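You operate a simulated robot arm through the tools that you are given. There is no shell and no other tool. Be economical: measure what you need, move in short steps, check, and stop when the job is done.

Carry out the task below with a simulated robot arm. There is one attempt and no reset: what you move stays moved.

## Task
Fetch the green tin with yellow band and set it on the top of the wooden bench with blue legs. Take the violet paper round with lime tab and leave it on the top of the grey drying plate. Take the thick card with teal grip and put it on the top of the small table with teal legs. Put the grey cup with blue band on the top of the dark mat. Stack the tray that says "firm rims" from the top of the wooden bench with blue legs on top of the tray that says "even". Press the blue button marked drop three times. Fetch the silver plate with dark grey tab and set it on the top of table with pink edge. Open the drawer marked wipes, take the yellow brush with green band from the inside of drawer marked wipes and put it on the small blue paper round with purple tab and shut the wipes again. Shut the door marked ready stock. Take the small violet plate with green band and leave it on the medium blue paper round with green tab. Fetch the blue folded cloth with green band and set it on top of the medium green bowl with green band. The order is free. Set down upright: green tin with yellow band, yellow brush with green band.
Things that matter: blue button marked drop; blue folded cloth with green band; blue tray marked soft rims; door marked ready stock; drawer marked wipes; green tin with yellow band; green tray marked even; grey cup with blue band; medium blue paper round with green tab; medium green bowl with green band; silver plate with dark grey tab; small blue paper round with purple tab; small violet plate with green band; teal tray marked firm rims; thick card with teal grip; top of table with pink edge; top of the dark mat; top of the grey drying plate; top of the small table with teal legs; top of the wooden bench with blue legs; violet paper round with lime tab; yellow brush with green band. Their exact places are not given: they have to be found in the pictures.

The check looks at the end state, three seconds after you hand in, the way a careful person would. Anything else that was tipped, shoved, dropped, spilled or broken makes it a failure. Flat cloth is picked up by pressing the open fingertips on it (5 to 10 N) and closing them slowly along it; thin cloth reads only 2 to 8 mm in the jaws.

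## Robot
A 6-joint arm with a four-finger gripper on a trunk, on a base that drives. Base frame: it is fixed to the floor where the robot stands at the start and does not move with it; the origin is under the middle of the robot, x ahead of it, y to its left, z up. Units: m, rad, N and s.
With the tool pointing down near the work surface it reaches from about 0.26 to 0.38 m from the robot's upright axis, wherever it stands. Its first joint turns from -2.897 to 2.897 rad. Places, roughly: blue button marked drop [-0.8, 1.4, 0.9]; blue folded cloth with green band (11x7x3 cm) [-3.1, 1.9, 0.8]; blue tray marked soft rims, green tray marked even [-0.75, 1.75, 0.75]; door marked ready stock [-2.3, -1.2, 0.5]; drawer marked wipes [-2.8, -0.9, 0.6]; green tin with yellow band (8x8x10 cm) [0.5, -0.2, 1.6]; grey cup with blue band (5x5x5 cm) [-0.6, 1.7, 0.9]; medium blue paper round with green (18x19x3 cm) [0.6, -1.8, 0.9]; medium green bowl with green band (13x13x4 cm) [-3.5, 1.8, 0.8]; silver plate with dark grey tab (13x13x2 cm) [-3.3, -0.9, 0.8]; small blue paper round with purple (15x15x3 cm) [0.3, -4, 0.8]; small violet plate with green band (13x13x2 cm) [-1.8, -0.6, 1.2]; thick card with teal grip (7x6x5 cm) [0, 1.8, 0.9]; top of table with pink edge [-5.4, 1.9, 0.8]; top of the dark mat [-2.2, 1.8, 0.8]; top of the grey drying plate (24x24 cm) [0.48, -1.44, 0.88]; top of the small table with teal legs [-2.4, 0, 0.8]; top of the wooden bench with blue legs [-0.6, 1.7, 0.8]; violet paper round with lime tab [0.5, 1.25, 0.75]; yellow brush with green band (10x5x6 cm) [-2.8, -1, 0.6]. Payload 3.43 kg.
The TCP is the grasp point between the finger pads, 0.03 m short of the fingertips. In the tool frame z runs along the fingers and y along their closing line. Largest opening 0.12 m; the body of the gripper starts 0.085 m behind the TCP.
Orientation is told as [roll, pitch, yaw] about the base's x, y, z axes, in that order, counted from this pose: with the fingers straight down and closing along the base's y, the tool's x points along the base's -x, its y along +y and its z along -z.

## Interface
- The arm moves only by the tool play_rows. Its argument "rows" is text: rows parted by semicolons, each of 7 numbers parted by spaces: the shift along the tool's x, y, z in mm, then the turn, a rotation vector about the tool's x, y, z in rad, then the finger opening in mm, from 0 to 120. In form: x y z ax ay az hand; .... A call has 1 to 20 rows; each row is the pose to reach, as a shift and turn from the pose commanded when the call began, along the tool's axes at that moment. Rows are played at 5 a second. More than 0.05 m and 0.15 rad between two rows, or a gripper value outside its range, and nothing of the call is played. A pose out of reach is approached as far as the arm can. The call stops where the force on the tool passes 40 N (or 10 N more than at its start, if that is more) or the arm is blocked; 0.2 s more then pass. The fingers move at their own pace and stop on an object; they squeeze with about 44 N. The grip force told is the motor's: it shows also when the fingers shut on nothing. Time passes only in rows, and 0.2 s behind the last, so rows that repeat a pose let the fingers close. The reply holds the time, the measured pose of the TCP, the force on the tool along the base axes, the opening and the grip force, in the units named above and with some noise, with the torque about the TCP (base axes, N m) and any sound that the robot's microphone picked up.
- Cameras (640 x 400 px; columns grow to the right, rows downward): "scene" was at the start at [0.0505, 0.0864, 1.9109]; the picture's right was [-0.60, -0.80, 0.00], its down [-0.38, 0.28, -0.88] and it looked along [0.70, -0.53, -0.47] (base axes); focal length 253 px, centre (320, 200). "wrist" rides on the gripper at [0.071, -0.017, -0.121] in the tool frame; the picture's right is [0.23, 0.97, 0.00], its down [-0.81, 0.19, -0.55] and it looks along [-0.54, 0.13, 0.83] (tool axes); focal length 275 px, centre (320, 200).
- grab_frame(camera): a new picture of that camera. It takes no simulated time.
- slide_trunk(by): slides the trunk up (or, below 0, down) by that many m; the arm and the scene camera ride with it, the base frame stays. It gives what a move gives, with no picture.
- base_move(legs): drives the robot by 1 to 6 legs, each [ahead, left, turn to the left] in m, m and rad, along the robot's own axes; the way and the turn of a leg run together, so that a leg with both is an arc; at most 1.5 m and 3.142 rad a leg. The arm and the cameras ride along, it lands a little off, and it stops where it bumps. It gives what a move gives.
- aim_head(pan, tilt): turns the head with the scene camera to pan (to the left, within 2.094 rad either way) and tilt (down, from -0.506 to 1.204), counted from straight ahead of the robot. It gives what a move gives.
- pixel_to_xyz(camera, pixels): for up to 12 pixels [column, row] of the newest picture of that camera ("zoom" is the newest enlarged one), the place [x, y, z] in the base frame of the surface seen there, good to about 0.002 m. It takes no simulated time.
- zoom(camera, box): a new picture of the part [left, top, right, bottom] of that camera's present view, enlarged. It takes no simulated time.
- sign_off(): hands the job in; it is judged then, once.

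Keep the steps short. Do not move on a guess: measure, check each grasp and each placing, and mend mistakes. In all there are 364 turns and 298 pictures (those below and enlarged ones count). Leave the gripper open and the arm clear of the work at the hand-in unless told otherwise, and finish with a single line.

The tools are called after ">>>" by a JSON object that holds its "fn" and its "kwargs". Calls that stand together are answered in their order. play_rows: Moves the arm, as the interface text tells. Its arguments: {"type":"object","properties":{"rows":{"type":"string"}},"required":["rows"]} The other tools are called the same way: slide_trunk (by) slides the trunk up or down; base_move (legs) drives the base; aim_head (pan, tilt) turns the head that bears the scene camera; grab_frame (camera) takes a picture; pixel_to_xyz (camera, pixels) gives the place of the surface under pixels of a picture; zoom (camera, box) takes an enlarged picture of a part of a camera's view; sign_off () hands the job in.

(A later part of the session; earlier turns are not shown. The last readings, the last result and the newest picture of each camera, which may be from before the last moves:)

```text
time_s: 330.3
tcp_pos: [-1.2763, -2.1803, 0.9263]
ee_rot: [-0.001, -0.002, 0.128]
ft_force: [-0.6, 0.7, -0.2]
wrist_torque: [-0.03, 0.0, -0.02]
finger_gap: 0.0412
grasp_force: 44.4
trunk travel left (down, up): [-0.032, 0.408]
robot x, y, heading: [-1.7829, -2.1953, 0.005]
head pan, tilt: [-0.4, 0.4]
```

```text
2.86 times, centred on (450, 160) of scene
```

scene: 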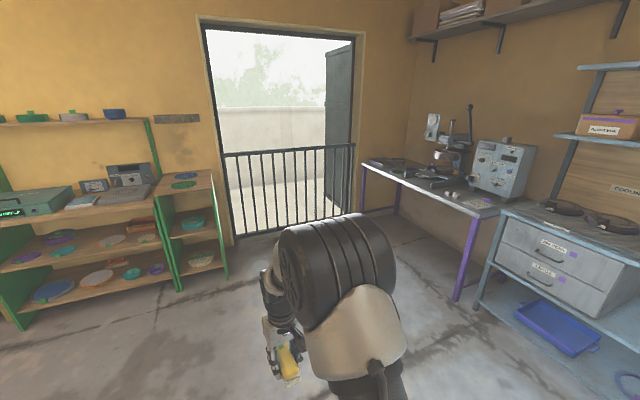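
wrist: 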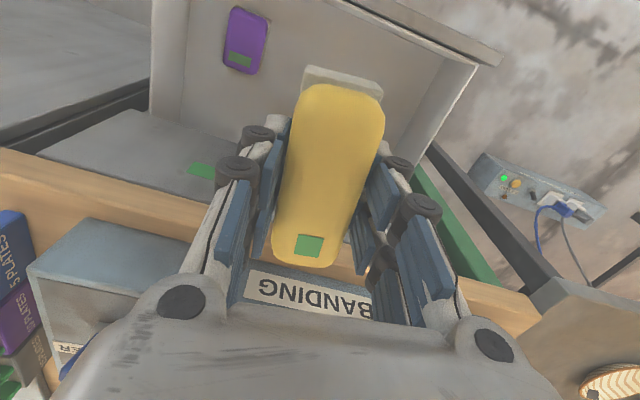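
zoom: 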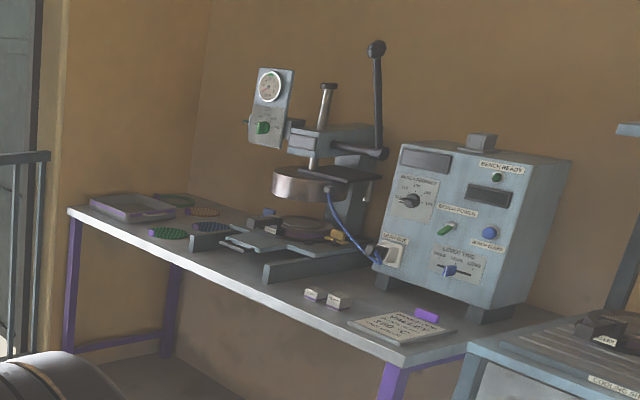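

The purple-legged table (front y≈-3.69) holds paper rounds. Drive there, facing south.

>>> {"fn": "base_move", "kwargs": {"legs": [[1.4, 0, 0], [0, 0, -1.57], [0, 0.62, 0], [0.6, 0, 0]]}}

>>> {"fn": "aim_head", "kwargs": {"pan": 0.0, "tilt": 0.7}}

>>> {"fn": "grab_frame", "kwargs": {"camera": "scene"}}

```text
time_s: 343.7
tcp_pos: [0.1853, -2.6969, 0.9277]
ee_rot: [0.002, 0.003, -1.422]
ft_force: [-0.4, 0.0, -1.1]
wrist_torque: [0.03, -0.02, 0.03]
finger_gap: 0.0413
grasp_force: 43.5
trunk travel left (down, up): [-0.032, 0.408]
robot x, y, heading: [0.155, -2.1904, -1.552]
head pan, tilt: [-0.4, 0.4]
stopped in leg 3: the robot was blocked; the commanded pose is now the measured one
```

```text
time_s: 344.5
tcp_pos: [0.1857, -2.6975, 0.9272]
ee_rot: [-0.001, 0.001, -1.42]
ft_force: [-0.5, 0.0, -1.5]
wrist_torque: [0.01, -0.01, -0.01]
finger_gap: 0.0412
grasp_force: 43.9
trunk travel left (down, up): [-0.032, 0.408]
robot x, y, heading: [0.1547, -2.1931, -1.548]
head pan, tilt: [0.0, 0.7]
```

```text
137 pictures are left
```

scene: 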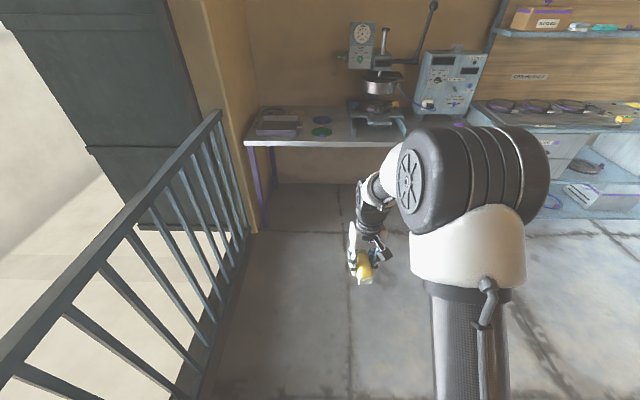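

I bumped something at x≈0.155 (the green shelf's corner, probably). I step 5 cm away and check that shelf before going on.

>>> {"fn": "base_move", "kwargs": {"legs": [[0, -0.06, 0]]}}

>>> {"fn": "aim_head", "kwargs": {"pan": 1.7, "tilt": 0.7}}

>>> {"fn": "grab_frame", "kwargs": {"camera": "scene"}}

```text
time_s: 345.5
tcp_pos: [0.125, -2.6992, 0.9282]
ee_rot: [0.003, 0.001, -1.423]
ft_force: [-1.2, 0.0, -0.3]
wrist_torque: [-0.01, 0.0, -0.01]
finger_gap: 0.0414
grasp_force: 44.6
trunk travel left (down, up): [-0.032, 0.408]
robot x, y, heading: [0.0946, -2.1965, -1.551]
head pan, tilt: [0.0, 0.7]
```

```text
time_s: 347.2
tcp_pos: [0.1256, -2.6979, 0.927]
ee_rot: [0.001, 0.002, -1.424]
ft_force: [-0.8, -1.1, -1.3]
wrist_torque: [0.02, 0.01, 0.05]
finger_gap: 0.0414
grasp_force: 43.7
trunk travel left (down, up): [-0.032, 0.408]
robot x, y, heading: [0.0923, -2.1921, -1.549]
head pan, tilt: [1.7, 0.7]
```

```text
136 pictures are left
```

scene: 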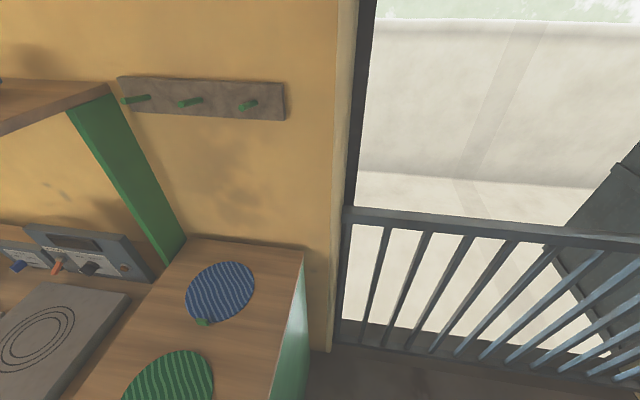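

The shelf and its paper rounds look undisturbed. Go on south, then east a little.

>>> {"fn": "base_move", "kwargs": {"legs": [[0.75, 0, 0], [0.1, 0.12, 0]]}}

>>> {"fn": "aim_head", "kwargs": {"pan": 0.1, "tilt": 0.8}}

>>> {"fn": "grab_frame", "kwargs": {"camera": "scene"}}

```text
time_s: 352.4
tcp_pos: [0.252, -3.563, 0.9276]
ee_rot: [0.0, 0.0, -1.436]
ft_force: [0.0, -0.4, -1.3]
wrist_torque: [0.04, 0.01, 0.03]
finger_gap: 0.0411
grasp_force: 43.4
trunk travel left (down, up): [-0.032, 0.408]
robot x, y, heading: [0.2296, -3.0551, -1.561]
head pan, tilt: [1.7, 0.7]
```

```text
time_s: 354.0
tcp_pos: [0.2514, -3.5614, 0.9267]
ee_rot: [0.001, 0.002, -1.435]
ft_force: [0.3, 1.1, -1.1]
wrist_torque: [0.02, 0.01, 0.02]
finger_gap: 0.0411
grasp_force: 44.3
trunk travel left (down, up): [-0.032, 0.408]
robot x, y, heading: [0.2332, -3.055, -1.558]
head pan, tilt: [0.099, 0.799]
```

```text
135 pictures are left
```

scene: 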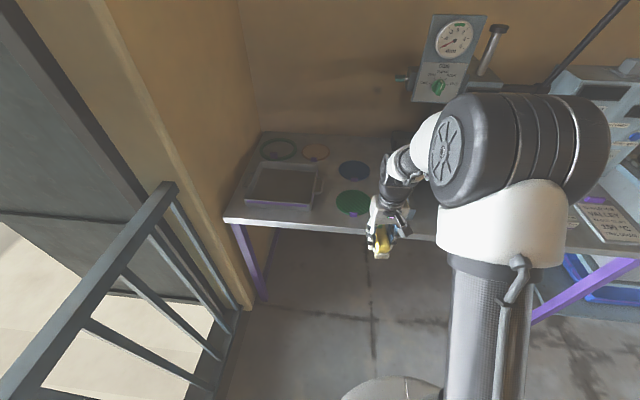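

>>> {"fn": "zoom", "kwargs": {"camera": "scene", "box": [220, 120, 440, 250]}}

>>> {"fn": "pixel_to_xyz", "kwargs": {"camera": "zoom", "pixels": [[388, 145], [348, 145], [428, 145], [388, 120], [388, 170], [395, 235], [300, 290], [395, 275], [500, 120], [385, 185]]}}

```text
2.91 times, centred on (330, 185) of scene
```

zoom: 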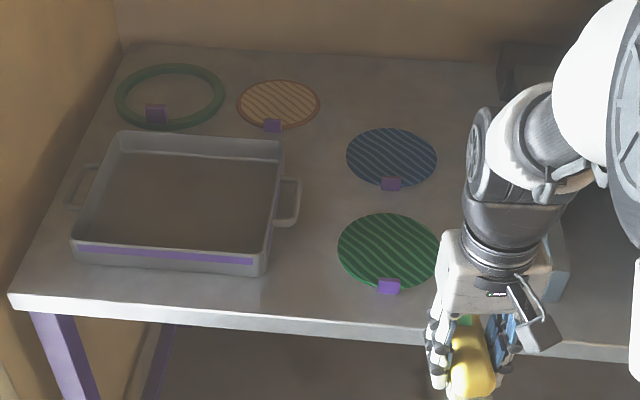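

```text
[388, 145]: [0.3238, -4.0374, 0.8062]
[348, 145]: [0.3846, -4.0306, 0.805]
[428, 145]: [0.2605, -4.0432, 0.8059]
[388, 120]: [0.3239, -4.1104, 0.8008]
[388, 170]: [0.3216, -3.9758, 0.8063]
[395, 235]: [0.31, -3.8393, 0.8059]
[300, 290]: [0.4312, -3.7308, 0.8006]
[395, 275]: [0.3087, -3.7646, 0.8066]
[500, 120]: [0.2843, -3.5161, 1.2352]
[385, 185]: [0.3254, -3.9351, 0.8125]
```

Blue round with purple tab: centre ≈(0.323,-4.025), top 0.806. Drive ahead 0.36 and carry the brush over its middle.

>>> {"fn": "base_move", "kwargs": {"legs": [[0.36, 0.04, 0]]}}

```text
time_s: 356.4
tcp_pos: [0.2923, -3.9253, 0.9264]
ee_rot: [0.0, 0.0, -1.437]
ft_force: [-0.5, 0.0, -1.6]
wrist_torque: [0.01, -0.01, 0.0]
finger_gap: 0.0408
grasp_force: 44.1
trunk travel left (down, up): [-0.032, 0.408]
robot x, y, heading: [0.2736, -3.4214, -1.566]
head pan, tilt: [0.099, 0.799]
```

>>> {"fn": "play_rows", "kwargs": {"rows": "-35 6 0 0 0 0 30; -70 12 0 0 0 0 30; -103 17 0 0 0 0 30; -103 17 35 0 0 0 30; -103 17 62 0 0 0 30; -103 17 70 0 0 0 30; -103 17 70 0 0 0 30"}}

>>> {"fn": "grab_frame", "kwargs": {"camera": "wrist"}}

>>> {"fn": "grab_frame", "kwargs": {"camera": "scene"}}

```text
time_s: 358.0
tcp_pos: [0.3238, -4.0244, 0.8557]
ee_rot: [-0.001, 0.001, -1.437]
ft_force: [0.5, 0.0, -1.4]
wrist_torque: [-0.01, -0.01, -0.02]
finger_gap: 0.0413
grasp_force: 44.3
trunk travel left (down, up): [-0.032, 0.408]
robot x, y, heading: [0.272, -3.4121, -1.561]
head pan, tilt: [0.099, 0.799]
```

```text
133 pictures are left
```

wrist: 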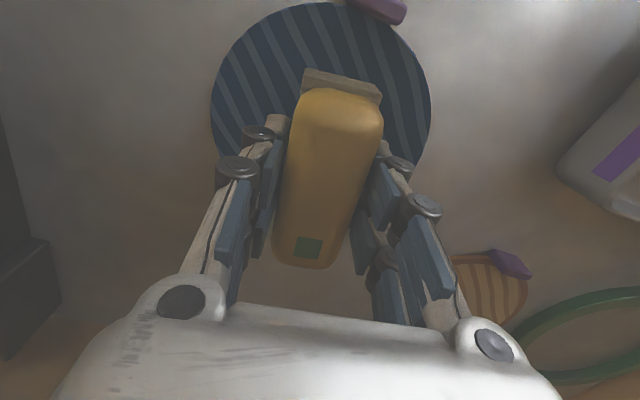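

```text
132 pictures are left
```

scene: 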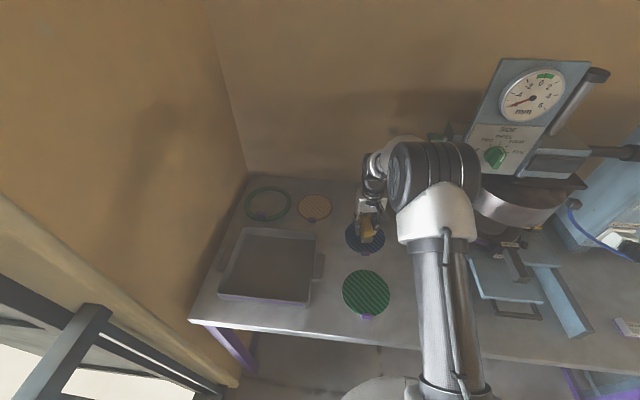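

>>> {"fn": "pixel_to_xyz", "kwargs": {"camera": "wrist", "pixels": [[216, 90], [428, 110], [290, 8], [340, 75], [340, 100], [310, 260]]}}

>>> {"fn": "play_rows", "kwargs": {"rows": "0 0 5 0 0 0 30; 0 0 8 0 0 0 30; 0 0 10 0 0 0 30; 0 0 11 0 0 0 30; 0 0 11 0 0 0 30"}}

```text
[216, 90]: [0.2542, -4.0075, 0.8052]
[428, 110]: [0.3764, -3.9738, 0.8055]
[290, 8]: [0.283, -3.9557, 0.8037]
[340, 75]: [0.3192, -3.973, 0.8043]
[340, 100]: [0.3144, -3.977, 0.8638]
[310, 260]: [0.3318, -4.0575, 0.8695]
```

```text
time_s: 359.2
tcp_pos: [0.3249, -4.0242, 0.8457]
ee_rot: [0.001, 0.001, -1.437]
ft_force: [-0.3, 0.5, -1.5]
wrist_torque: [0.0, 0.02, 0.03]
finger_gap: 0.041
grasp_force: 43.6
trunk travel left (down, up): [-0.032, 0.408]
robot x, y, heading: [0.2692, -3.4192, -1.56]
head pan, tilt: [0.099, 0.799]
```

Centred; lower the last couple of millimetres to contact.

>>> {"fn": "play_rows", "kwargs": {"rows": "0 0 1 0 0 0 30; 0 0 2 0 0 0 30; 0 0 3 0 0 0 30; 0 0 3 0 0 0 30"}}

```text
time_s: 360.2
tcp_pos: [0.3238, -4.024, 0.8431]
ee_rot: [0.0, 0.001, -1.436]
ft_force: [0.5, -0.2, -0.9]
wrist_torque: [-0.02, 0.04, 0.01]
finger_gap: 0.0412
grasp_force: 44.1
trunk travel left (down, up): [-0.032, 0.408]
robot x, y, heading: [0.271, -3.4162, -1.563]
head pan, tilt: [0.099, 0.799]
```

>>> {"fn": "play_rows", "kwargs": {"rows": "0 0 1 0 0 0 30; 0 0 2 0 0 0 30; 0 0 2 0 0 0 30"}}

```text
time_s: 361.0
tcp_pos: [0.3234, -4.0227, 0.8412]
ee_rot: [0.0, -0.001, -1.437]
ft_force: [0.3, 2.2, 7.6]
wrist_torque: [0.22, 0.02, -0.02]
finger_gap: 0.0412
grasp_force: 43.6
trunk travel left (down, up): [-0.032, 0.408]
robot x, y, heading: [0.2707, -3.4166, -1.568]
head pan, tilt: [0.099, 0.799]
```

Contact (7.6 N). Open and rise.

>>> {"fn": "play_rows", "kwargs": {"rows": "0 0 -0.5 0 0 0 45; 0 0 -0.5 0 0 0 58; 0 0 -0.5 0 0 0 66; 0 0 -0.5 0 0 0 66; 0 0 -30 0 0 0 66; 0 0 -75 0 0 0 66; 0 0 -120 0 0 0 66; 0 0 -165 0 0 0 66; 30 0 -200 0 0 0 66"}}

>>> {"fn": "grab_frame", "kwargs": {"camera": "wrist"}}

```text
time_s: 363.0
tcp_pos: [0.3194, -3.9922, 1.0428]
ee_rot: [0.0, 0.0, -1.437]
ft_force: [0.0, 0.1, 0.2]
wrist_torque: [0.0, 0.05, 0.03]
finger_gap: 0.066
grasp_force: 0.1
trunk travel left (down, up): [-0.032, 0.408]
robot x, y, heading: [0.2705, -3.4189, -1.568]
head pan, tilt: [0.099, 0.799]
```

```text
131 pictures are left
```

wrist: 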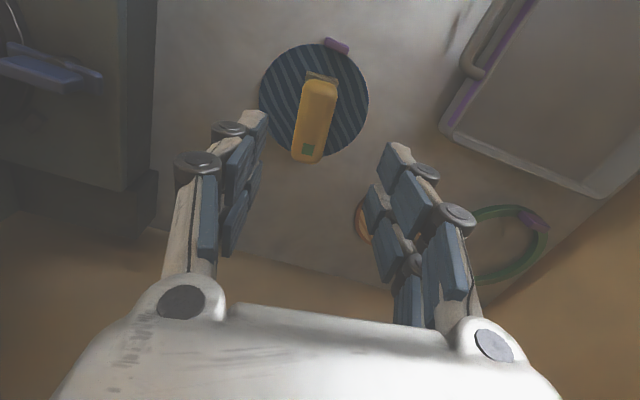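

Brush stands on the round. I tuck the arm in and drive back to the open drawer, facing north.

>>> {"fn": "play_rows", "kwargs": {"rows": "45 0 -10 0 0 0 40; 90 0 -20 0 0 0 20; 135 0 -20 0 0 0 0; 180 0 -20 0 0 0 0; 220 0 -20 0 0 0 0; 220 0 -20 0 0 0 0"}}

>>> {"fn": "base_move", "kwargs": {"legs": [[-0.6, 0, 0], [0, -1.5, 0], [0, -1.5, 0], [0, 0, 1.57], [0, 0, 1.57], [0.6, 0, 0]]}}

>>> {"fn": "aim_head", "kwargs": {"pan": 0.0, "tilt": 0.8}}

>>> {"fn": "grab_frame", "kwargs": {"camera": "scene"}}

```text
time_s: 364.4
tcp_pos: [0.2918, -3.776, 1.0599]
ee_rot: [0.0, 0.003, -1.435]
ft_force: [1.0, 0.5, -1.3]
wrist_torque: [-0.01, -0.02, -0.01]
finger_gap: 0.0001
grasp_force: 32.1
trunk travel left (down, up): [-0.032, 0.408]
robot x, y, heading: [0.2722, -3.4173, -1.559]
head pan, tilt: [0.099, 0.799]
```

```text
time_s: 392.2
tcp_pos: [-2.6578, -1.8331, 1.0619]
ee_rot: [0.0, 0.001, 1.633]
ft_force: [1.1, 0.2, -0.7]
wrist_torque: [-0.04, -0.01, 0.03]
finger_gap: 0.0
grasp_force: 33.5
trunk travel left (down, up): [-0.032, 0.408]
robot x, y, heading: [-2.6641, -2.1896, 1.507]
head pan, tilt: [0.099, 0.799]
```

```text
time_s: 392.9
tcp_pos: [-2.6572, -1.8319, 1.0621]
ee_rot: [0.0, 0.003, 1.634]
ft_force: [0.1, 1.0, 0.2]
wrist_torque: [0.02, 0.0, -0.01]
finger_gap: 0.0
grasp_force: 32.8
trunk travel left (down, up): [-0.032, 0.408]
robot x, y, heading: [-2.6664, -2.1944, 1.506]
head pan, tilt: [0.0, 0.799]
```

```text
130 pictures are left
```

scene: 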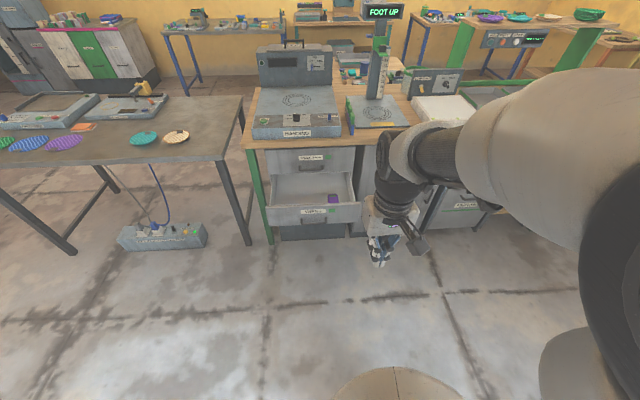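

Correct heading and x, then set the tool for pushing.

>>> {"fn": "base_move", "kwargs": {"legs": [[0, 0.125, 0.064]]}}

>>> {"fn": "play_rows", "kwargs": {"rows": "0 0 0 0 0 0.142 0; 0 0 0 0 0 0.284 0; 0 0 0 0 0 0.426 0; 0 0 0 0 0 0.568 0; 0 0 0 0 0 0.71 0; 0 0 0 0 0 0.852 0; 0 0 0 0 0 0.994 0; 0 0 0 0 0 1.136 0; 0 0 0 0 0 1.278 0; 0 0 0 0 0 1.42 0; 0 0 0 0 0 1.562 0; 0 0 0 0 0 1.70 0; 0 0 0 0 0 1.70 0"}}

>>> {"fn": "play_rows", "kwargs": {"rows": "0 10 45 -0.131 0 0 0; 0 20 90 -0.262 0 0 0; 0 30 135 -0.393 0 0 0; 0 40 180 -0.524 0 0 0; 0 50 225 -0.655 0 0 0; 0 60 270 -0.786 0 0 0; 0 70 315 -0.917 0 0 0; 0 80 360 -1.05 0 0 0; 0 85 400 -1.05 0 0 0; 0 85 440 -1.05 0 0 0; 0 85 440 -1.05 0 0 0"}}

>>> {"fn": "grab_frame", "kwargs": {"camera": "scene"}}

```text
time_s: 394.1
tcp_pos: [-2.8033, -1.8292, 1.0617]
ee_rot: [0.0, 0.0, 1.698]
ft_force: [0.4, -0.1, 0.2]
wrist_torque: [0.01, -0.04, 0.02]
finger_gap: 0.0
grasp_force: 33.4
trunk travel left (down, up): [-0.032, 0.408]
robot x, y, heading: [-2.7854, -2.1894, 1.566]
head pan, tilt: [0.0, 0.799]
```

```text
time_s: 396.9
tcp_pos: [-2.8033, -1.8298, 1.0615]
ee_rot: [0.001, 0.0, -0.003]
ft_force: [-0.1, 0.0, 0.6]
wrist_torque: [0.0, -0.03, -0.01]
finger_gap: 0.0
grasp_force: 33.0
trunk travel left (down, up): [-0.032, 0.408]
robot x, y, heading: [-2.7882, -2.1859, 1.572]
head pan, tilt: [0.0, 0.799]
```

```text
time_s: 399.3
tcp_pos: [-2.8046, -1.7453, 0.6206]
ee_rot: [1.05, -0.002, -0.002]
ft_force: [0.9, 0.2, 0.7]
wrist_torque: [0.0, 0.02, 0.01]
finger_gap: 0.0
grasp_force: 33.4
out of reach, approached as far as the arm can: row 3, 4, 5, 6
trunk travel left (down, up): [-0.032, 0.408]
robot x, y, heading: [-2.7867, -2.1864, 1.569]
head pan, tilt: [0.0, 0.799]
```

```text
129 pictures are left
```

scene: 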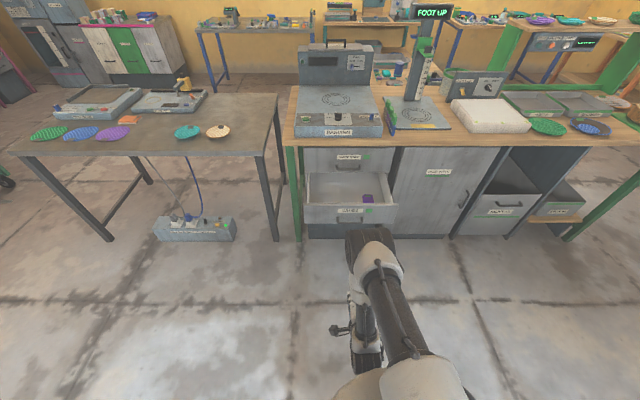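

>>> {"fn": "play_rows", "kwargs": {"rows": "0 -4 2 -0.125 0 0 0; 0 -9 5 -0.25 0 0 0; 0 -9 5 -0.25 0 0 0"}}

>>> {"fn": "base_move", "kwargs": {"legs": [[0.38, 0, 0]]}}

>>> {"fn": "grab_frame", "kwargs": {"camera": "wrist"}}

>>> {"fn": "aim_head", "kwargs": {"pan": 0.0, "tilt": 1.0}}

>>> {"fn": "grab_frame", "kwargs": {"camera": "scene"}}

```text
time_s: 400.1
tcp_pos: [-2.8024, -1.7446, 0.6111]
ee_rot: [1.3, -0.001, -0.001]
ft_force: [0.3, -0.4, -0.2]
wrist_torque: [-0.01, 0.0, -0.03]
finger_gap: 0.0
grasp_force: 33.3
trunk travel left (down, up): [-0.032, 0.408]
robot x, y, heading: [-2.7868, -2.1852, 1.57]
head pan, tilt: [0.0, 0.799]
```

```text
time_s: 402.5
tcp_pos: [-2.8092, -1.3636, 0.611]
ee_rot: [1.298, 0.002, 0.006]
ft_force: [0.2, 0.1, 0.3]
wrist_torque: [0.04, -0.02, 0.0]
finger_gap: 0.0001
grasp_force: 33.4
trunk travel left (down, up): [-0.032, 0.408]
robot x, y, heading: [-2.7877, -1.8089, 1.578]
head pan, tilt: [0.0, 0.799]
```

```text
128 pictures are left
```

wrist: 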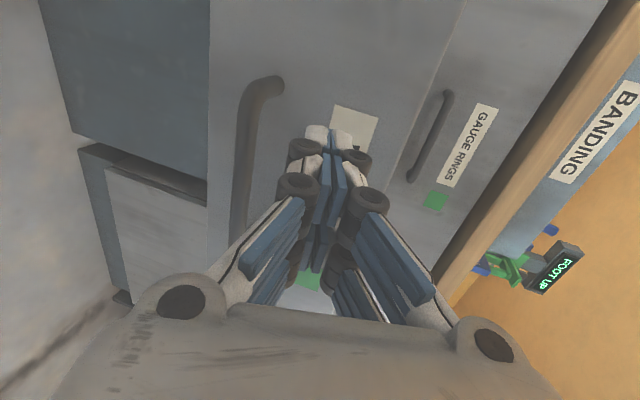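

```text
time_s: 403.3
tcp_pos: [-2.8089, -1.3629, 0.6121]
ee_rot: [1.298, 0.0, 0.006]
ft_force: [-1.1, 0.9, 0.3]
wrist_torque: [0.03, 0.03, 0.01]
finger_gap: 0.0
grasp_force: 33.5
trunk travel left (down, up): [-0.032, 0.408]
robot x, y, heading: [-2.7868, -1.8071, 1.577]
head pan, tilt: [0.0, 1.0]
```

```text
127 pictures are left
```

scene: 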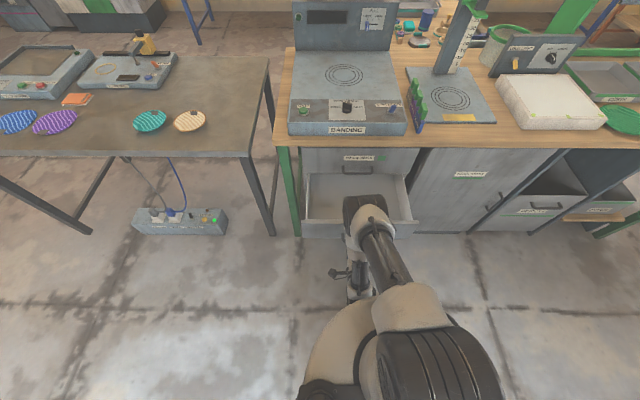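

Fingertips aim at the label just above the handle. Push by driving ahead slowly.

>>> {"fn": "base_move", "kwargs": {"legs": [[0.12, 0, 0]]}}

>>> {"fn": "base_move", "kwargs": {"legs": [[0.1, 0, 0]]}}

>>> {"fn": "grab_frame", "kwargs": {"camera": "scene"}}

```text
time_s: 404.5
tcp_pos: [-2.8116, -1.2427, 0.609]
ee_rot: [1.298, 0.0, 0.008]
ft_force: [0.8, 0.0, -1.0]
wrist_torque: [-0.01, 0.0, 0.0]
finger_gap: 0.0002
grasp_force: 33.4
trunk travel left (down, up): [-0.032, 0.408]
robot x, y, heading: [-2.7885, -1.6873, 1.575]
head pan, tilt: [0.0, 1.0]
```

```text
time_s: 405.7
tcp_pos: [-2.8109, -1.1431, 0.6105]
ee_rot: [1.298, 0.0, 0.005]
ft_force: [0.5, 0.1, 0.1]
wrist_torque: [-0.01, -0.01, 0.0]
finger_gap: 0.0
grasp_force: 33.5
trunk travel left (down, up): [-0.032, 0.408]
robot x, y, heading: [-2.7884, -1.5877, 1.582]
head pan, tilt: [0.0, 1.0]
```

```text
126 pictures are left
```

scene: 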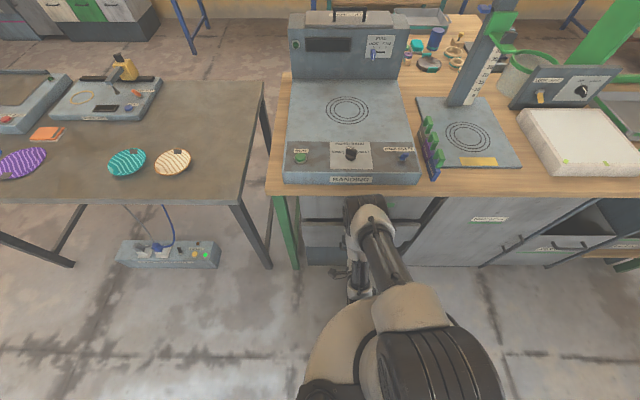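

>>> {"fn": "base_move", "kwargs": {"legs": [[0.035, 0, 0]]}}

>>> {"fn": "base_move", "kwargs": {"legs": [[0.02, 0, 0]]}}

```text
time_s: 406.5
tcp_pos: [-2.8105, -1.1094, 0.6106]
ee_rot: [1.299, -0.001, 0.006]
ft_force: [0.3, 0.3, 0.6]
wrist_torque: [-0.01, 0.01, 0.02]
finger_gap: 0.0
grasp_force: 33.3
trunk travel left (down, up): [-0.032, 0.408]
robot x, y, heading: [-2.7901, -1.5505, 1.574]
head pan, tilt: [0.0, 1.0]
```

```text
time_s: 407.4
tcp_pos: [-2.8118, -1.1001, 0.611]
ee_rot: [1.298, 0.0, 0.007]
ft_force: [0.5, -34.2, 11.6]
wrist_torque: [0.35, -0.03, -0.29]
finger_gap: 0.0
grasp_force: 33.1
trunk travel left (down, up): [-0.032, 0.408]
robot x, y, heading: [-2.7902, -1.5378, 1.575]
head pan, tilt: [0.0, 1.0]
stopped in leg 1: the force on the tool passed its limit at 186 N (the readings are from after the stop); the commanded pose is now the measured one
```

Hard stop: drawer shut. Back off and verify.

>>> {"fn": "base_move", "kwargs": {"legs": [[-0.5, 0, 0]]}}

>>> {"fn": "aim_head", "kwargs": {"pan": 0.1, "tilt": 0.75}}

>>> {"fn": "zoom", "kwargs": {"camera": "scene", "box": [230, 120, 430, 260]}}

>>> {"fn": "pixel_to_xyz", "kwargs": {"camera": "zoom", "pixels": [[275, 175], [275, 200], [400, 170], [400, 205], [400, 240], [480, 220]]}}

```text
time_s: 410.4
tcp_pos: [-2.808, -1.6099, 0.6099]
ee_rot: [1.294, -0.002, 0.013]
ft_force: [0.0, 0.4, -0.8]
wrist_torque: [0.0, 0.0, 0.0]
finger_gap: 0.0001
grasp_force: 33.2
trunk travel left (down, up): [-0.032, 0.408]
robot x, y, heading: [-2.7871, -2.0494, 1.587]
head pan, tilt: [0.0, 1.0]
```

```text
time_s: 411.1
tcp_pos: [-2.8073, -1.608, 0.6106]
ee_rot: [1.295, -0.001, 0.011]
ft_force: [1.0, 0.7, 0.6]
wrist_torque: [-0.02, 0.0, 0.02]
finger_gap: 0.0
grasp_force: 33.0
trunk travel left (down, up): [-0.032, 0.408]
robot x, y, heading: [-2.7809, -2.049, 1.586]
head pan, tilt: [0.099, 0.75]
```

```text
2.86 times, centred on (330, 190) of scene
```

zoom: 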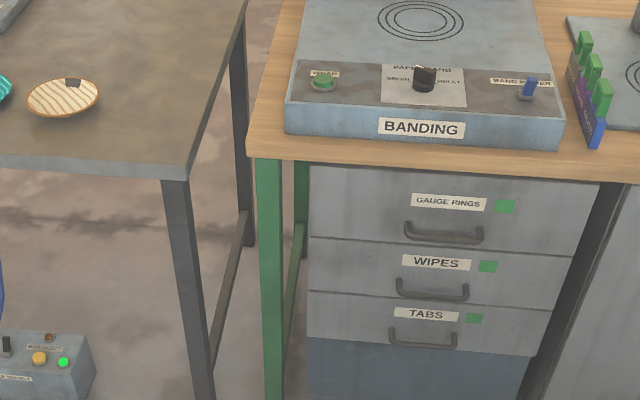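

```text
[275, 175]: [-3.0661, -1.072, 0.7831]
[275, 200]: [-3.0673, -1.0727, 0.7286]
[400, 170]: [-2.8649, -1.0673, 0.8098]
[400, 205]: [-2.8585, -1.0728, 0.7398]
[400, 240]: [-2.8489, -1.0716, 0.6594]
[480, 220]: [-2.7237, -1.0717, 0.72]
```

WIPES is shut flush. Bring the tool upright, drive right to x≈-1.8 and look at the green upper shelf.

>>> {"fn": "play_rows", "kwargs": {"rows": "0 35 0 0.13 0 0 60; 0 70 0 0.26 0 0 60; 0 105 0 0.39 0 0 60; 0 140 0 0.52 0 0 60; 0 175 0 0.65 0 0 60; 0 210 0 0.78 0 0 60; 0 245 0 0.91 0 0 60; 0 280 0 1.04 0 0 60; 0 315 0 1.17 0 0 60; 0 340 0 1.295 0 0 60; 0 340 0 1.295 0 0 60"}}

>>> {"fn": "base_move", "kwargs": {"legs": [[0, -0.95, 0]]}}

>>> {"fn": "slide_trunk", "kwargs": {"by": 0.36}}

>>> {"fn": "aim_head", "kwargs": {"pan": 0.1, "tilt": 0.6}}

>>> {"fn": "grab_frame", "kwargs": {"camera": "scene"}}

```text
time_s: 413.5
tcp_pos: [-2.8093, -1.5174, 0.9363]
ee_rot: [0.001, 0.0, 0.012]
ft_force: [-0.3, 0.2, 0.2]
wrist_torque: [0.02, 0.0, 0.02]
finger_gap: 0.0602
grasp_force: 0.1
trunk travel left (down, up): [-0.032, 0.408]
robot x, y, heading: [-2.7845, -2.047, 1.585]
head pan, tilt: [0.099, 0.75]
```

```text
time_s: 418.5
tcp_pos: [-1.8564, -1.5074, 0.9358]
ee_rot: [0.001, -0.001, 0.006]
ft_force: [0.2, -0.2, 0.4]
wrist_torque: [0.02, 0.0, 0.02]
finger_gap: 0.0597
grasp_force: 0.1
trunk travel left (down, up): [-0.032, 0.408]
robot x, y, heading: [-1.8379, -2.041, 1.58]
head pan, tilt: [0.099, 0.75]
```

```text
time_s: 422.0
tcp_pos: [-1.8576, -1.5074, 1.297]
ee_rot: [-0.001, -0.001, 0.004]
ft_force: [-0.6, -1.3, -0.4]
wrist_torque: [-0.01, 0.01, -0.01]
finger_gap: 0.06
grasp_force: 0.1
trunk travel left (down, up): [-0.392, 0.048]
robot x, y, heading: [-1.8379, -2.0396, 1.577]
head pan, tilt: [0.099, 0.75]
```

```text
time_s: 422.7
tcp_pos: [-1.8574, -1.5075, 1.2968]
ee_rot: [0.0, -0.001, 0.003]
ft_force: [0.3, 0.4, -0.5]
wrist_torque: [-0.01, -0.02, 0.02]
finger_gap: 0.06
grasp_force: 0.0
trunk travel left (down, up): [-0.392, 0.048]
robot x, y, heading: [-1.834, -2.0401, 1.575]
head pan, tilt: [0.099, 0.6]
```

```text
124 pictures are left
```

scene: 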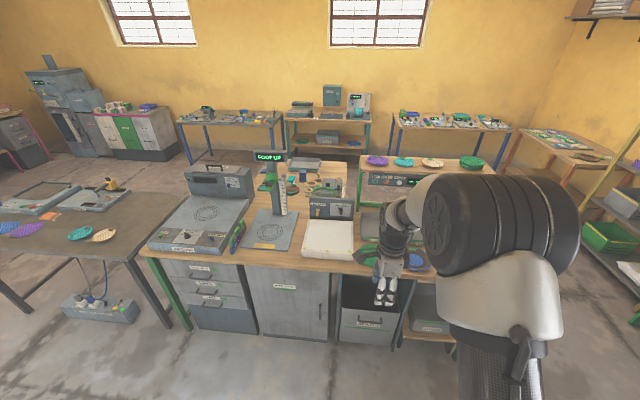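

>>> {"fn": "zoom", "kwargs": {"camera": "scene", "box": [330, 140, 510, 260]}}

>>> {"fn": "pixel_to_xyz", "kwargs": {"camera": "zoom", "pixels": [[165, 73], [130, 73], [198, 73], [165, 62], [165, 85], [110, 100], [500, 120], [130, 55], [210, 110], [170, 130], [262, 80]]}}

```text
3.33 times, centred on (420, 200) of scene
```

zoom: 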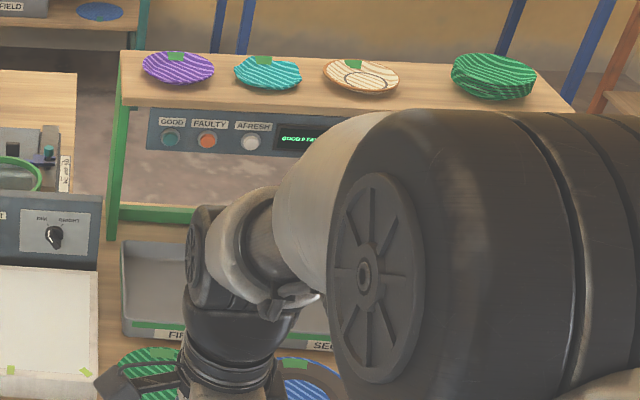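

```text
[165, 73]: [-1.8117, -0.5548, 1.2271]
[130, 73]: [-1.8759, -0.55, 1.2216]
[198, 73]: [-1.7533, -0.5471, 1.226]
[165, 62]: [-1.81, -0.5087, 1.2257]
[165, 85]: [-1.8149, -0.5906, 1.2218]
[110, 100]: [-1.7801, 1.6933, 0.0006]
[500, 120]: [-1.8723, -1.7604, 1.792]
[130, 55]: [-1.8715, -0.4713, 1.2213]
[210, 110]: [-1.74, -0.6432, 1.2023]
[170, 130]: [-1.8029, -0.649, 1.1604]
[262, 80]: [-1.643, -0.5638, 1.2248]
```

Violet plate: centre ≈(-1.812,-0.55) on the shelf (z≈1.2215). I drive up to the counter (y≈-1.28) and look with the wrist camera.

>>> {"fn": "base_move", "kwargs": {"legs": [[0.4, 0, 0], [0.35, 0.0, 0]]}}

>>> {"fn": "play_rows", "kwargs": {"rows": "-20 20 -10 0 0 0 50; -40 40 -20 0 0 0 50; -40 60 -20 0 0 0 50; -40 60 -20 0 0 0 50"}}

>>> {"fn": "grab_frame", "kwargs": {"camera": "wrist"}}

>>> {"fn": "aim_head", "kwargs": {"pan": 0.0, "tilt": 0.75}}

>>> {"fn": "grab_frame", "kwargs": {"camera": "scene"}}

```text
time_s: 427.2
tcp_pos: [-1.8573, -0.7602, 1.2967]
ee_rot: [0.002, 0.001, -0.002]
ft_force: [0.3, 0.3, 1.6]
wrist_torque: [0.01, -0.02, 0.0]
finger_gap: 0.0602
grasp_force: 0.2
trunk travel left (down, up): [-0.392, 0.048]
robot x, y, heading: [-1.8365, -1.293, 1.577]
head pan, tilt: [0.099, 0.6]
stopped in leg 2: the robot was blocked; the commanded pose is now the measured one
```

```text
time_s: 428.2
tcp_pos: [-1.8168, -0.7004, 1.319]
ee_rot: [0.003, 0.002, 0.0]
ft_force: [-0.1, -0.3, 0.2]
wrist_torque: [0.03, 0.03, 0.01]
finger_gap: 0.0501
grasp_force: 0.1
trunk travel left (down, up): [-0.392, 0.048]
robot x, y, heading: [-1.8358, -1.2936, 1.572]
head pan, tilt: [0.099, 0.6]
```

```text
122 pictures are left
```

wrist: 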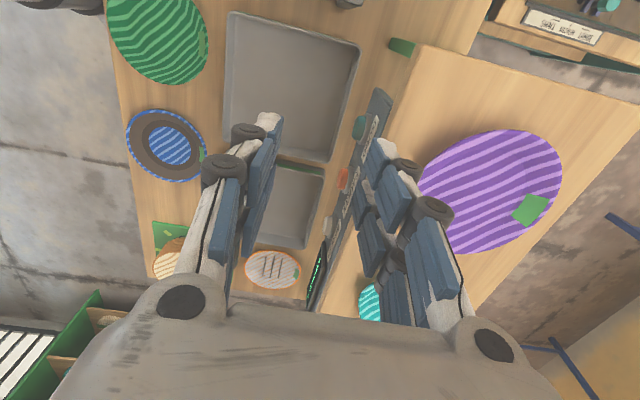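

```text
time_s: 428.9
tcp_pos: [-1.817, -0.7006, 1.3179]
ee_rot: [0.002, 0.001, -0.002]
ft_force: [0.7, -0.4, -0.2]
wrist_torque: [-0.02, -0.04, 0.03]
finger_gap: 0.0501
grasp_force: 0.1
trunk travel left (down, up): [-0.392, 0.048]
robot x, y, heading: [-1.8388, -1.2904, 1.57]
head pan, tilt: [0.0, 0.75]
```

```text
121 pictures are left
```

scene: 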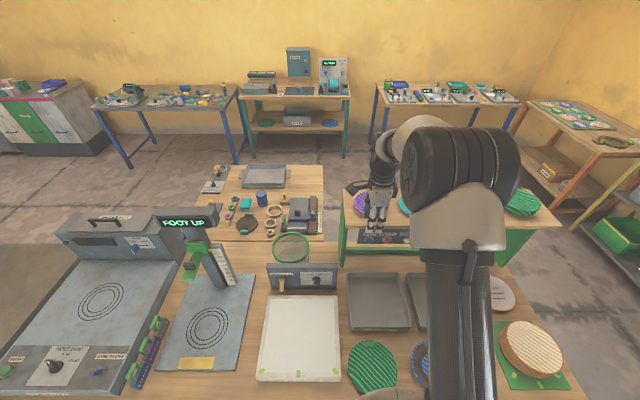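

>>> {"fn": "pixel_to_xyz", "kwargs": {"camera": "wrist", "pixels": [[420, 190], [425, 180], [440, 180], [490, 190], [500, 133], [560, 165], [470, 252], [530, 208], [415, 150], [450, 185], [430, 160], [545, 215]]}}

>>> {"fn": "zoom", "kwargs": {"camera": "wrist", "box": [390, 110, 590, 270]}}

```text
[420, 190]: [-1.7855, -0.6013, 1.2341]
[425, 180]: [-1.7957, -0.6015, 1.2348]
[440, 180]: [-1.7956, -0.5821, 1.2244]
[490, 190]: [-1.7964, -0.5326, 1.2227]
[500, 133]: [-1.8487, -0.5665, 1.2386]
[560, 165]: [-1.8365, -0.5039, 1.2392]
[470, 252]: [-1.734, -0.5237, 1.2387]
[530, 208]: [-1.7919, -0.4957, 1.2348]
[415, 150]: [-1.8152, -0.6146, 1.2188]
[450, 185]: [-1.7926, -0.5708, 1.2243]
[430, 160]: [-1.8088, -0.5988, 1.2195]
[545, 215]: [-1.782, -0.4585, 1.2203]
```

```text
2.50 times, centred on (490, 190) of wrist
```

zoom: 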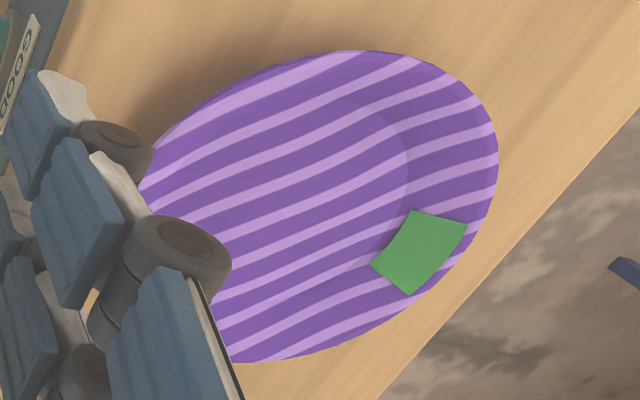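

Plate centre ≈(-1.791,-0.544), near rim y≈-0.606, rim top 1.239. Same method as before: tilt 31° forward, gap 16 mm, aimed at the near rim.

>>> {"fn": "play_rows", "kwargs": {"rows": "-6 10 -1 -0.108 0 0 40; -12 20 -2 -0.216 0 0 30; -18 30 -4 -0.324 0 0 20; -24 38 -6 -0.432 0 0 16; -26 42 -6 -0.54 0 0 16; -26 42 -6 -0.54 0 0 16"}}

>>> {"fn": "zoom", "kwargs": {"camera": "wrist", "box": [260, 20, 580, 260]}}

>>> {"fn": "pixel_to_xyz", "kwargs": {"camera": "zoom", "pixels": [[180, 150], [170, 200], [200, 110], [260, 60], [190, 170], [230, 160], [350, 60], [300, 180]]}}

```text
time_s: 430.3
tcp_pos: [-1.7896, -0.6571, 1.3221]
ee_rot: [0.544, 0.0, 0.0]
ft_force: [-0.6, 0.3, 0.5]
wrist_torque: [0.01, -0.04, 0.0]
finger_gap: 0.0161
grasp_force: 0.0
trunk travel left (down, up): [-0.392, 0.048]
robot x, y, heading: [-1.8393, -1.2948, 1.571]
head pan, tilt: [0.0, 0.75]
```

```text
1.67 times, centred on (420, 140) of wrist
```

zoom: 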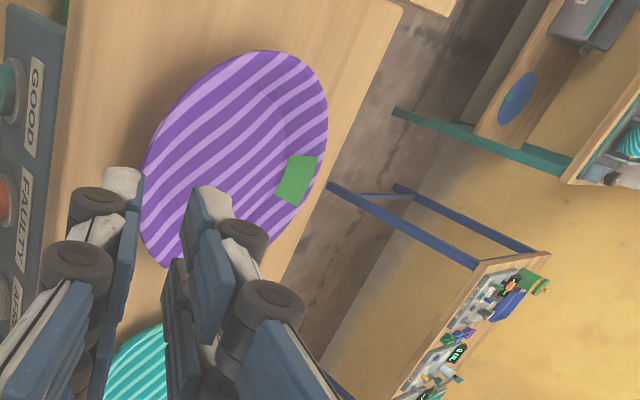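

```text
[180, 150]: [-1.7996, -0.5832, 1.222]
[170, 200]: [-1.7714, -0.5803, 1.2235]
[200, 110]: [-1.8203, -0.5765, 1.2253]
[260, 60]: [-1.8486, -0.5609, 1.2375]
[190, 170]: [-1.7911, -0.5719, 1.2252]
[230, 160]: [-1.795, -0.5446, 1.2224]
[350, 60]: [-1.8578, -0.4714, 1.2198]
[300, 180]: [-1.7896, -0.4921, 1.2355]
```

>>> {"fn": "pixel_to_xyz", "kwargs": {"camera": "zoom", "pixels": [[147, 165], [150, 190], [155, 140], [145, 210], [160, 250]]}}

>>> {"fn": "play_rows", "kwargs": {"rows": "0 0 25 0 0 0 16; 0 0 45 0 0 0 16; 0 0 55 0 0 0 16; 0 0 55 0 0 0 16"}}

>>> {"fn": "zoom", "kwargs": {"camera": "wrist", "box": [260, 20, 500, 200]}}

```text
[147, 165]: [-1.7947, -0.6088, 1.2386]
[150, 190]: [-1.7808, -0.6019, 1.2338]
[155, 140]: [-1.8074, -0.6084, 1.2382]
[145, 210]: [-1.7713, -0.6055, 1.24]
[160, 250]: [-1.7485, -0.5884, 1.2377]
```

```text
time_s: 431.3
tcp_pos: [-1.7906, -0.6285, 1.2751]
ee_rot: [0.541, -0.001, 0.001]
ft_force: [-0.4, -0.1, 0.0]
wrist_torque: [0.0, 0.0, 0.0]
finger_gap: 0.0158
grasp_force: 0.0
trunk travel left (down, up): [-0.392, 0.048]
robot x, y, heading: [-1.8382, -1.2906, 1.572]
head pan, tilt: [0.0, 0.75]
```

```text
2.22 times, centred on (380, 110) of wrist
```

zoom: 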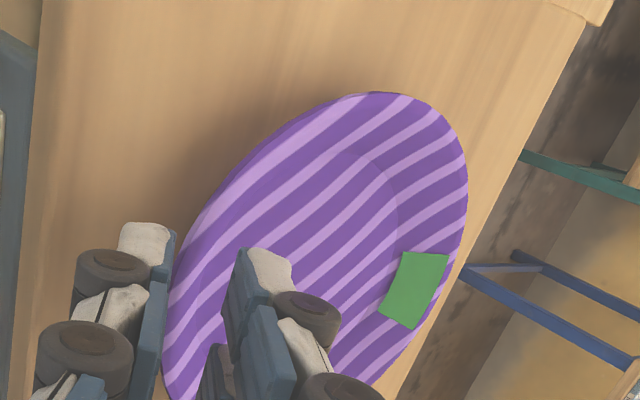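

Rim is ~3 mm off the middle of the gap; correct that, advance 21 mm and close.

>>> {"fn": "play_rows", "kwargs": {"rows": "0 -3 8 0 0 0 16; 0 -3 15 0 0 0 16; 0 -3 21 0 0 0 16; 0 -3 21 0 0 0 16; 0 -3 21 0 0 0 10; 0 -3 21 0 0 0 6; 0 -3 21 0 0 0 2; 0 -3 21 0 0 0 0; 0 -3 21 0 0 0 0; 0 -3 21 0 0 0 0"}}

>>> {"fn": "grab_frame", "kwargs": {"camera": "wrist"}}

```text
time_s: 433.5
tcp_pos: [-1.7898, -0.6207, 1.257]
ee_rot: [0.543, 0.0, 0.0]
ft_force: [-0.2, 1.5, 5.2]
wrist_torque: [0.5, 0.17, 0.01]
finger_gap: 0.006
grasp_force: 38.8
trunk travel left (down, up): [-0.392, 0.048]
robot x, y, heading: [-1.8398, -1.2931, 1.57]
head pan, tilt: [0.0, 0.75]
```

```text
117 pictures are left
```

wrist: 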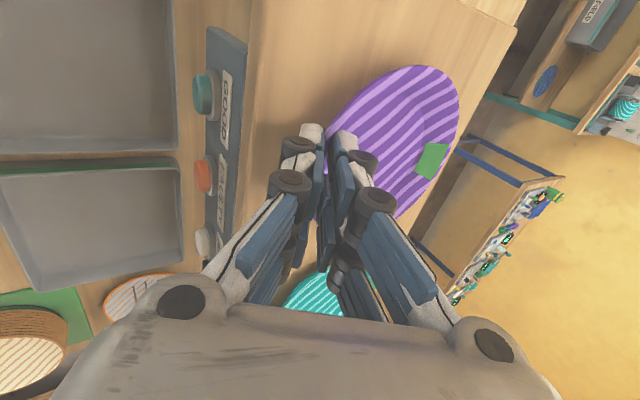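

Pinched. Lift straight up, then draw back.

>>> {"fn": "play_rows", "kwargs": {"rows": "0 13 -21 0 0 0 0; 0 26 -43 0 0 0 0; 0 38.6 -64 0 0 0 0; 0 39.5 -104 0 0 0 0; 0 22 -146 0 0 0 0; 0 -4 -183 0 0 0 0; 0 -36 -208 0 0 0 0; 0 -36 -208 0 0 0 0"}}

>>> {"fn": "grab_frame", "kwargs": {"camera": "wrist"}}

>>> {"fn": "pixel_to_xyz", "kwargs": {"camera": "wrist", "pixels": [[345, 110], [370, 85], [400, 68], [425, 75], [420, 110], [400, 150], [385, 180], [400, 120]]}}

>>> {"fn": "grab_frame", "kwargs": {"camera": "scene"}}

```text
time_s: 435.3
tcp_pos: [-1.7927, -0.7576, 1.4159]
ee_rot: [0.54, 0.0, 0.0]
ft_force: [-0.8, 0.2, -0.3]
wrist_torque: [-0.03, -0.02, 0.01]
finger_gap: 0.0061
grasp_force: 37.0
trunk travel left (down, up): [-0.392, 0.048]
robot x, y, heading: [-1.8412, -1.2914, 1.573]
head pan, tilt: [0.0, 0.75]
```

```text
116 pictures are left
```

wrist: 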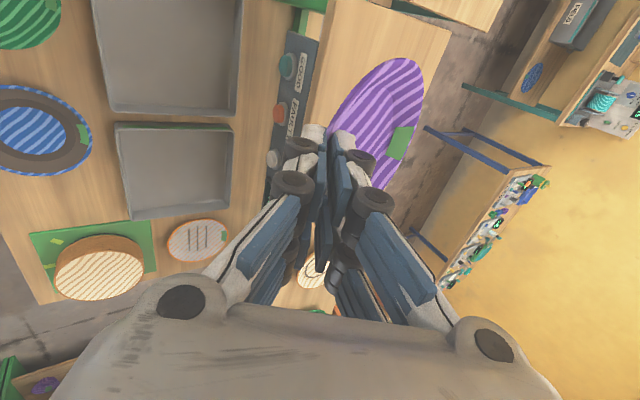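

```text
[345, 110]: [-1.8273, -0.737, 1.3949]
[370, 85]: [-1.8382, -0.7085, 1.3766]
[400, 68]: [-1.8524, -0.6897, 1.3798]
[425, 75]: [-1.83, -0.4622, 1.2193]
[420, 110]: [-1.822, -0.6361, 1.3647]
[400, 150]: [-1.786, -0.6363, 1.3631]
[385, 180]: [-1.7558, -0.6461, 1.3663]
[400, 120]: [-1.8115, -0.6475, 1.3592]
```

```text
115 pictures are left
```

scene: 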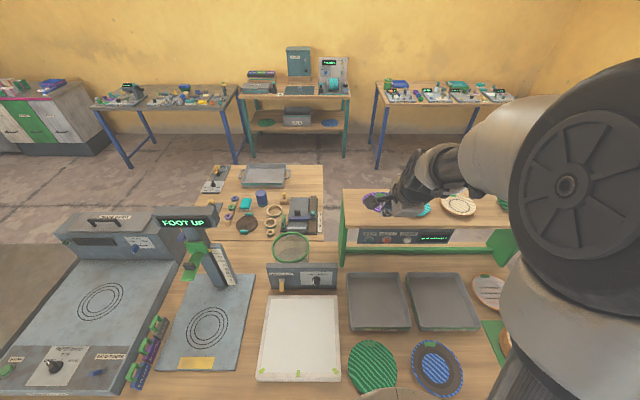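

Plate held. Back off, turn east and approach the green desk with the medium blue round.

>>> {"fn": "base_move", "kwargs": {"legs": [[-0.55, 0, 0], [0, 0, -1.57], [1.25, 0, 0]]}}

>>> {"fn": "aim_head", "kwargs": {"pan": 0.0, "tilt": 0.7}}

>>> {"fn": "grab_frame", "kwargs": {"camera": "scene"}}

```text
time_s: 448.3
tcp_pos: [-0.058, -1.9621, 1.4165]
ee_rot: [0.541, 0.001, -1.61]
ft_force: [-0.3, 0.7, 0.2]
wrist_torque: [0.02, -0.01, 0.02]
finger_gap: 0.0061
grasp_force: 36.8
trunk travel left (down, up): [-0.392, 0.048]
robot x, y, heading: [-0.5865, -1.8979, -0.037]
head pan, tilt: [0.0, 0.75]
```

```text
time_s: 448.9
tcp_pos: [-0.0577, -1.9625, 1.4162]
ee_rot: [0.541, -0.001, -1.611]
ft_force: [0.2, 0.4, -0.4]
wrist_torque: [0.01, 0.01, 0.01]
finger_gap: 0.0061
grasp_force: 36.2
trunk travel left (down, up): [-0.392, 0.048]
robot x, y, heading: [-0.5919, -1.8941, -0.035]
head pan, tilt: [0.0, 0.7]
```

```text
114 pictures are left
```

scene: 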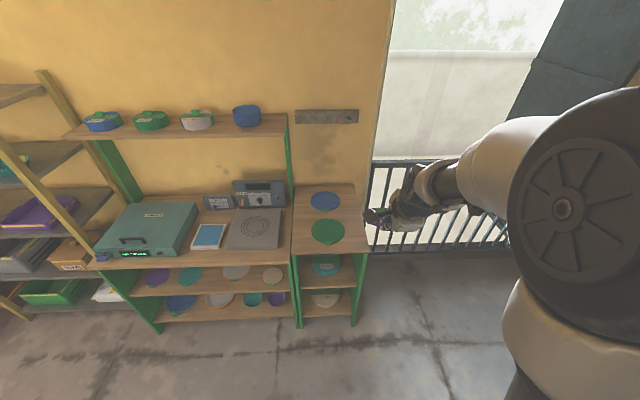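

>>> {"fn": "zoom", "kwargs": {"camera": "scene", "box": [190, 160, 390, 280]}}

>>> {"fn": "pixel_to_xyz", "kwargs": {"camera": "zoom", "pixels": [[435, 130], [380, 130], [488, 130], [435, 100], [435, 160], [440, 190], [442, 230], [335, 290], [545, 285], [210, 230], [130, 240], [450, 295]]}}

```text
3.20 times, centred on (290, 220) of scene
```

zoom: 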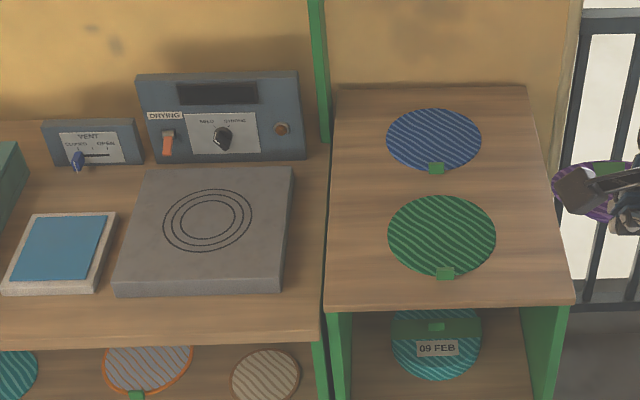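

```text
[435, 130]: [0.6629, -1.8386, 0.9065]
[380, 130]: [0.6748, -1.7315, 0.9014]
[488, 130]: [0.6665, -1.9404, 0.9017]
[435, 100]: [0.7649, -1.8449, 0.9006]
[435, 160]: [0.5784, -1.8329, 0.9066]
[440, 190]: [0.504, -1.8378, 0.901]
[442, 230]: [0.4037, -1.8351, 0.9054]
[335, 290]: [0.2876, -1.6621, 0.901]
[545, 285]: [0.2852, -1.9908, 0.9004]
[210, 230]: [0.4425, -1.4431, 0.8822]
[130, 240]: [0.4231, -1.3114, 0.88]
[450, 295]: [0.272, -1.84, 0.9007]
```

Blue round with green tab: centre ≈(0.655,-1.838), top 0.9065; desk front x≈0.27. Drive up (x≈0.0) with the plate held high.

>>> {"fn": "base_move", "kwargs": {"legs": [[0.3, 0.1, 0.035], [0.28, 0, 0]]}}

```text
time_s: 452.6
tcp_pos: [0.5332, -1.8451, 1.4162]
ee_rot: [0.542, 0.001, -1.57]
ft_force: [-0.2, 0.0, -0.2]
wrist_torque: [0.01, 0.02, -0.04]
finger_gap: 0.0062
grasp_force: 37.0
trunk travel left (down, up): [-0.392, 0.048]
robot x, y, heading: [-0.0003, -1.7956, 0.005]
head pan, tilt: [0.0, 0.7]
```

Tilt to ~48° and lower with the arm 0.27 m, then trunk 0.1 m.

>>> {"fn": "play_rows", "kwargs": {"rows": "1 -15 36 -0.043 0 0 0; 2 -30 72 -0.086 0 0 0; 3 -46 107 -0.129 0 0 0; 4 -61 143 -0.172 0 0 0; 5 -76 179 -0.215 0 0 0; 6 -92 215 -0.258 0 0 0; 7 -107 250 -0.30 0 0 0; 7 -107 250 -0.30 0 0 0"}}

>>> {"fn": "slide_trunk", "kwargs": {"by": -0.1}}

>>> {"fn": "grab_frame", "kwargs": {"camera": "scene"}}

>>> {"fn": "grab_frame", "kwargs": {"camera": "wrist"}}

```text
time_s: 454.4
tcp_pos: [0.572, -1.8699, 1.1486]
ee_rot: [0.841, 0.025, -1.541]
ft_force: [0.4, 0.0, -1.0]
wrist_torque: [-0.02, -0.02, 0.0]
finger_gap: 0.0062
grasp_force: 36.9
out of reach, approached as far as the arm can: row 2, 4, 5, 6, 7, 8
trunk travel left (down, up): [-0.392, 0.048]
robot x, y, heading: [-0.0035, -1.7987, 0.008]
head pan, tilt: [0.0, 0.7]
```

```text
time_s: 455.8
tcp_pos: [0.5727, -1.8709, 1.05]
ee_rot: [0.839, 0.023, -1.541]
ft_force: [-0.5, 0.4, 0.4]
wrist_torque: [0.0, 0.04, 0.02]
finger_gap: 0.0059
grasp_force: 37.0
trunk travel left (down, up): [-0.292, 0.148]
robot x, y, heading: [0.0002, -1.8, 0.003]
head pan, tilt: [0.0, 0.7]
```

```text
112 pictures are left
```

scene: 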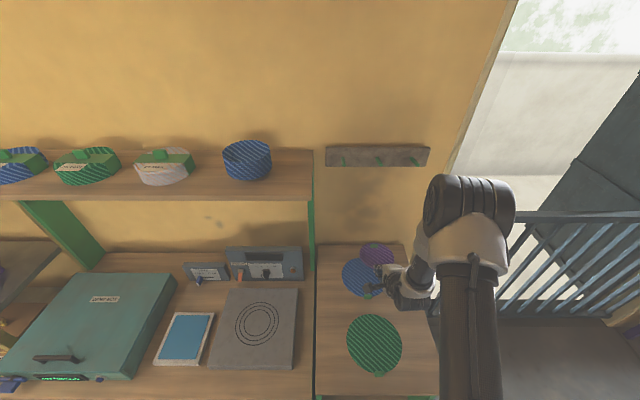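

```text
111 pictures are left
```

wrist: 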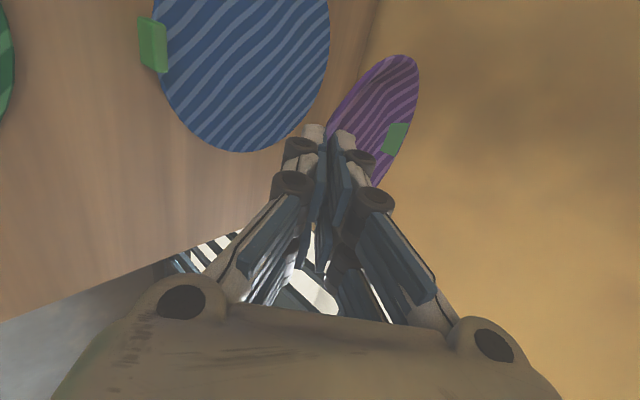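

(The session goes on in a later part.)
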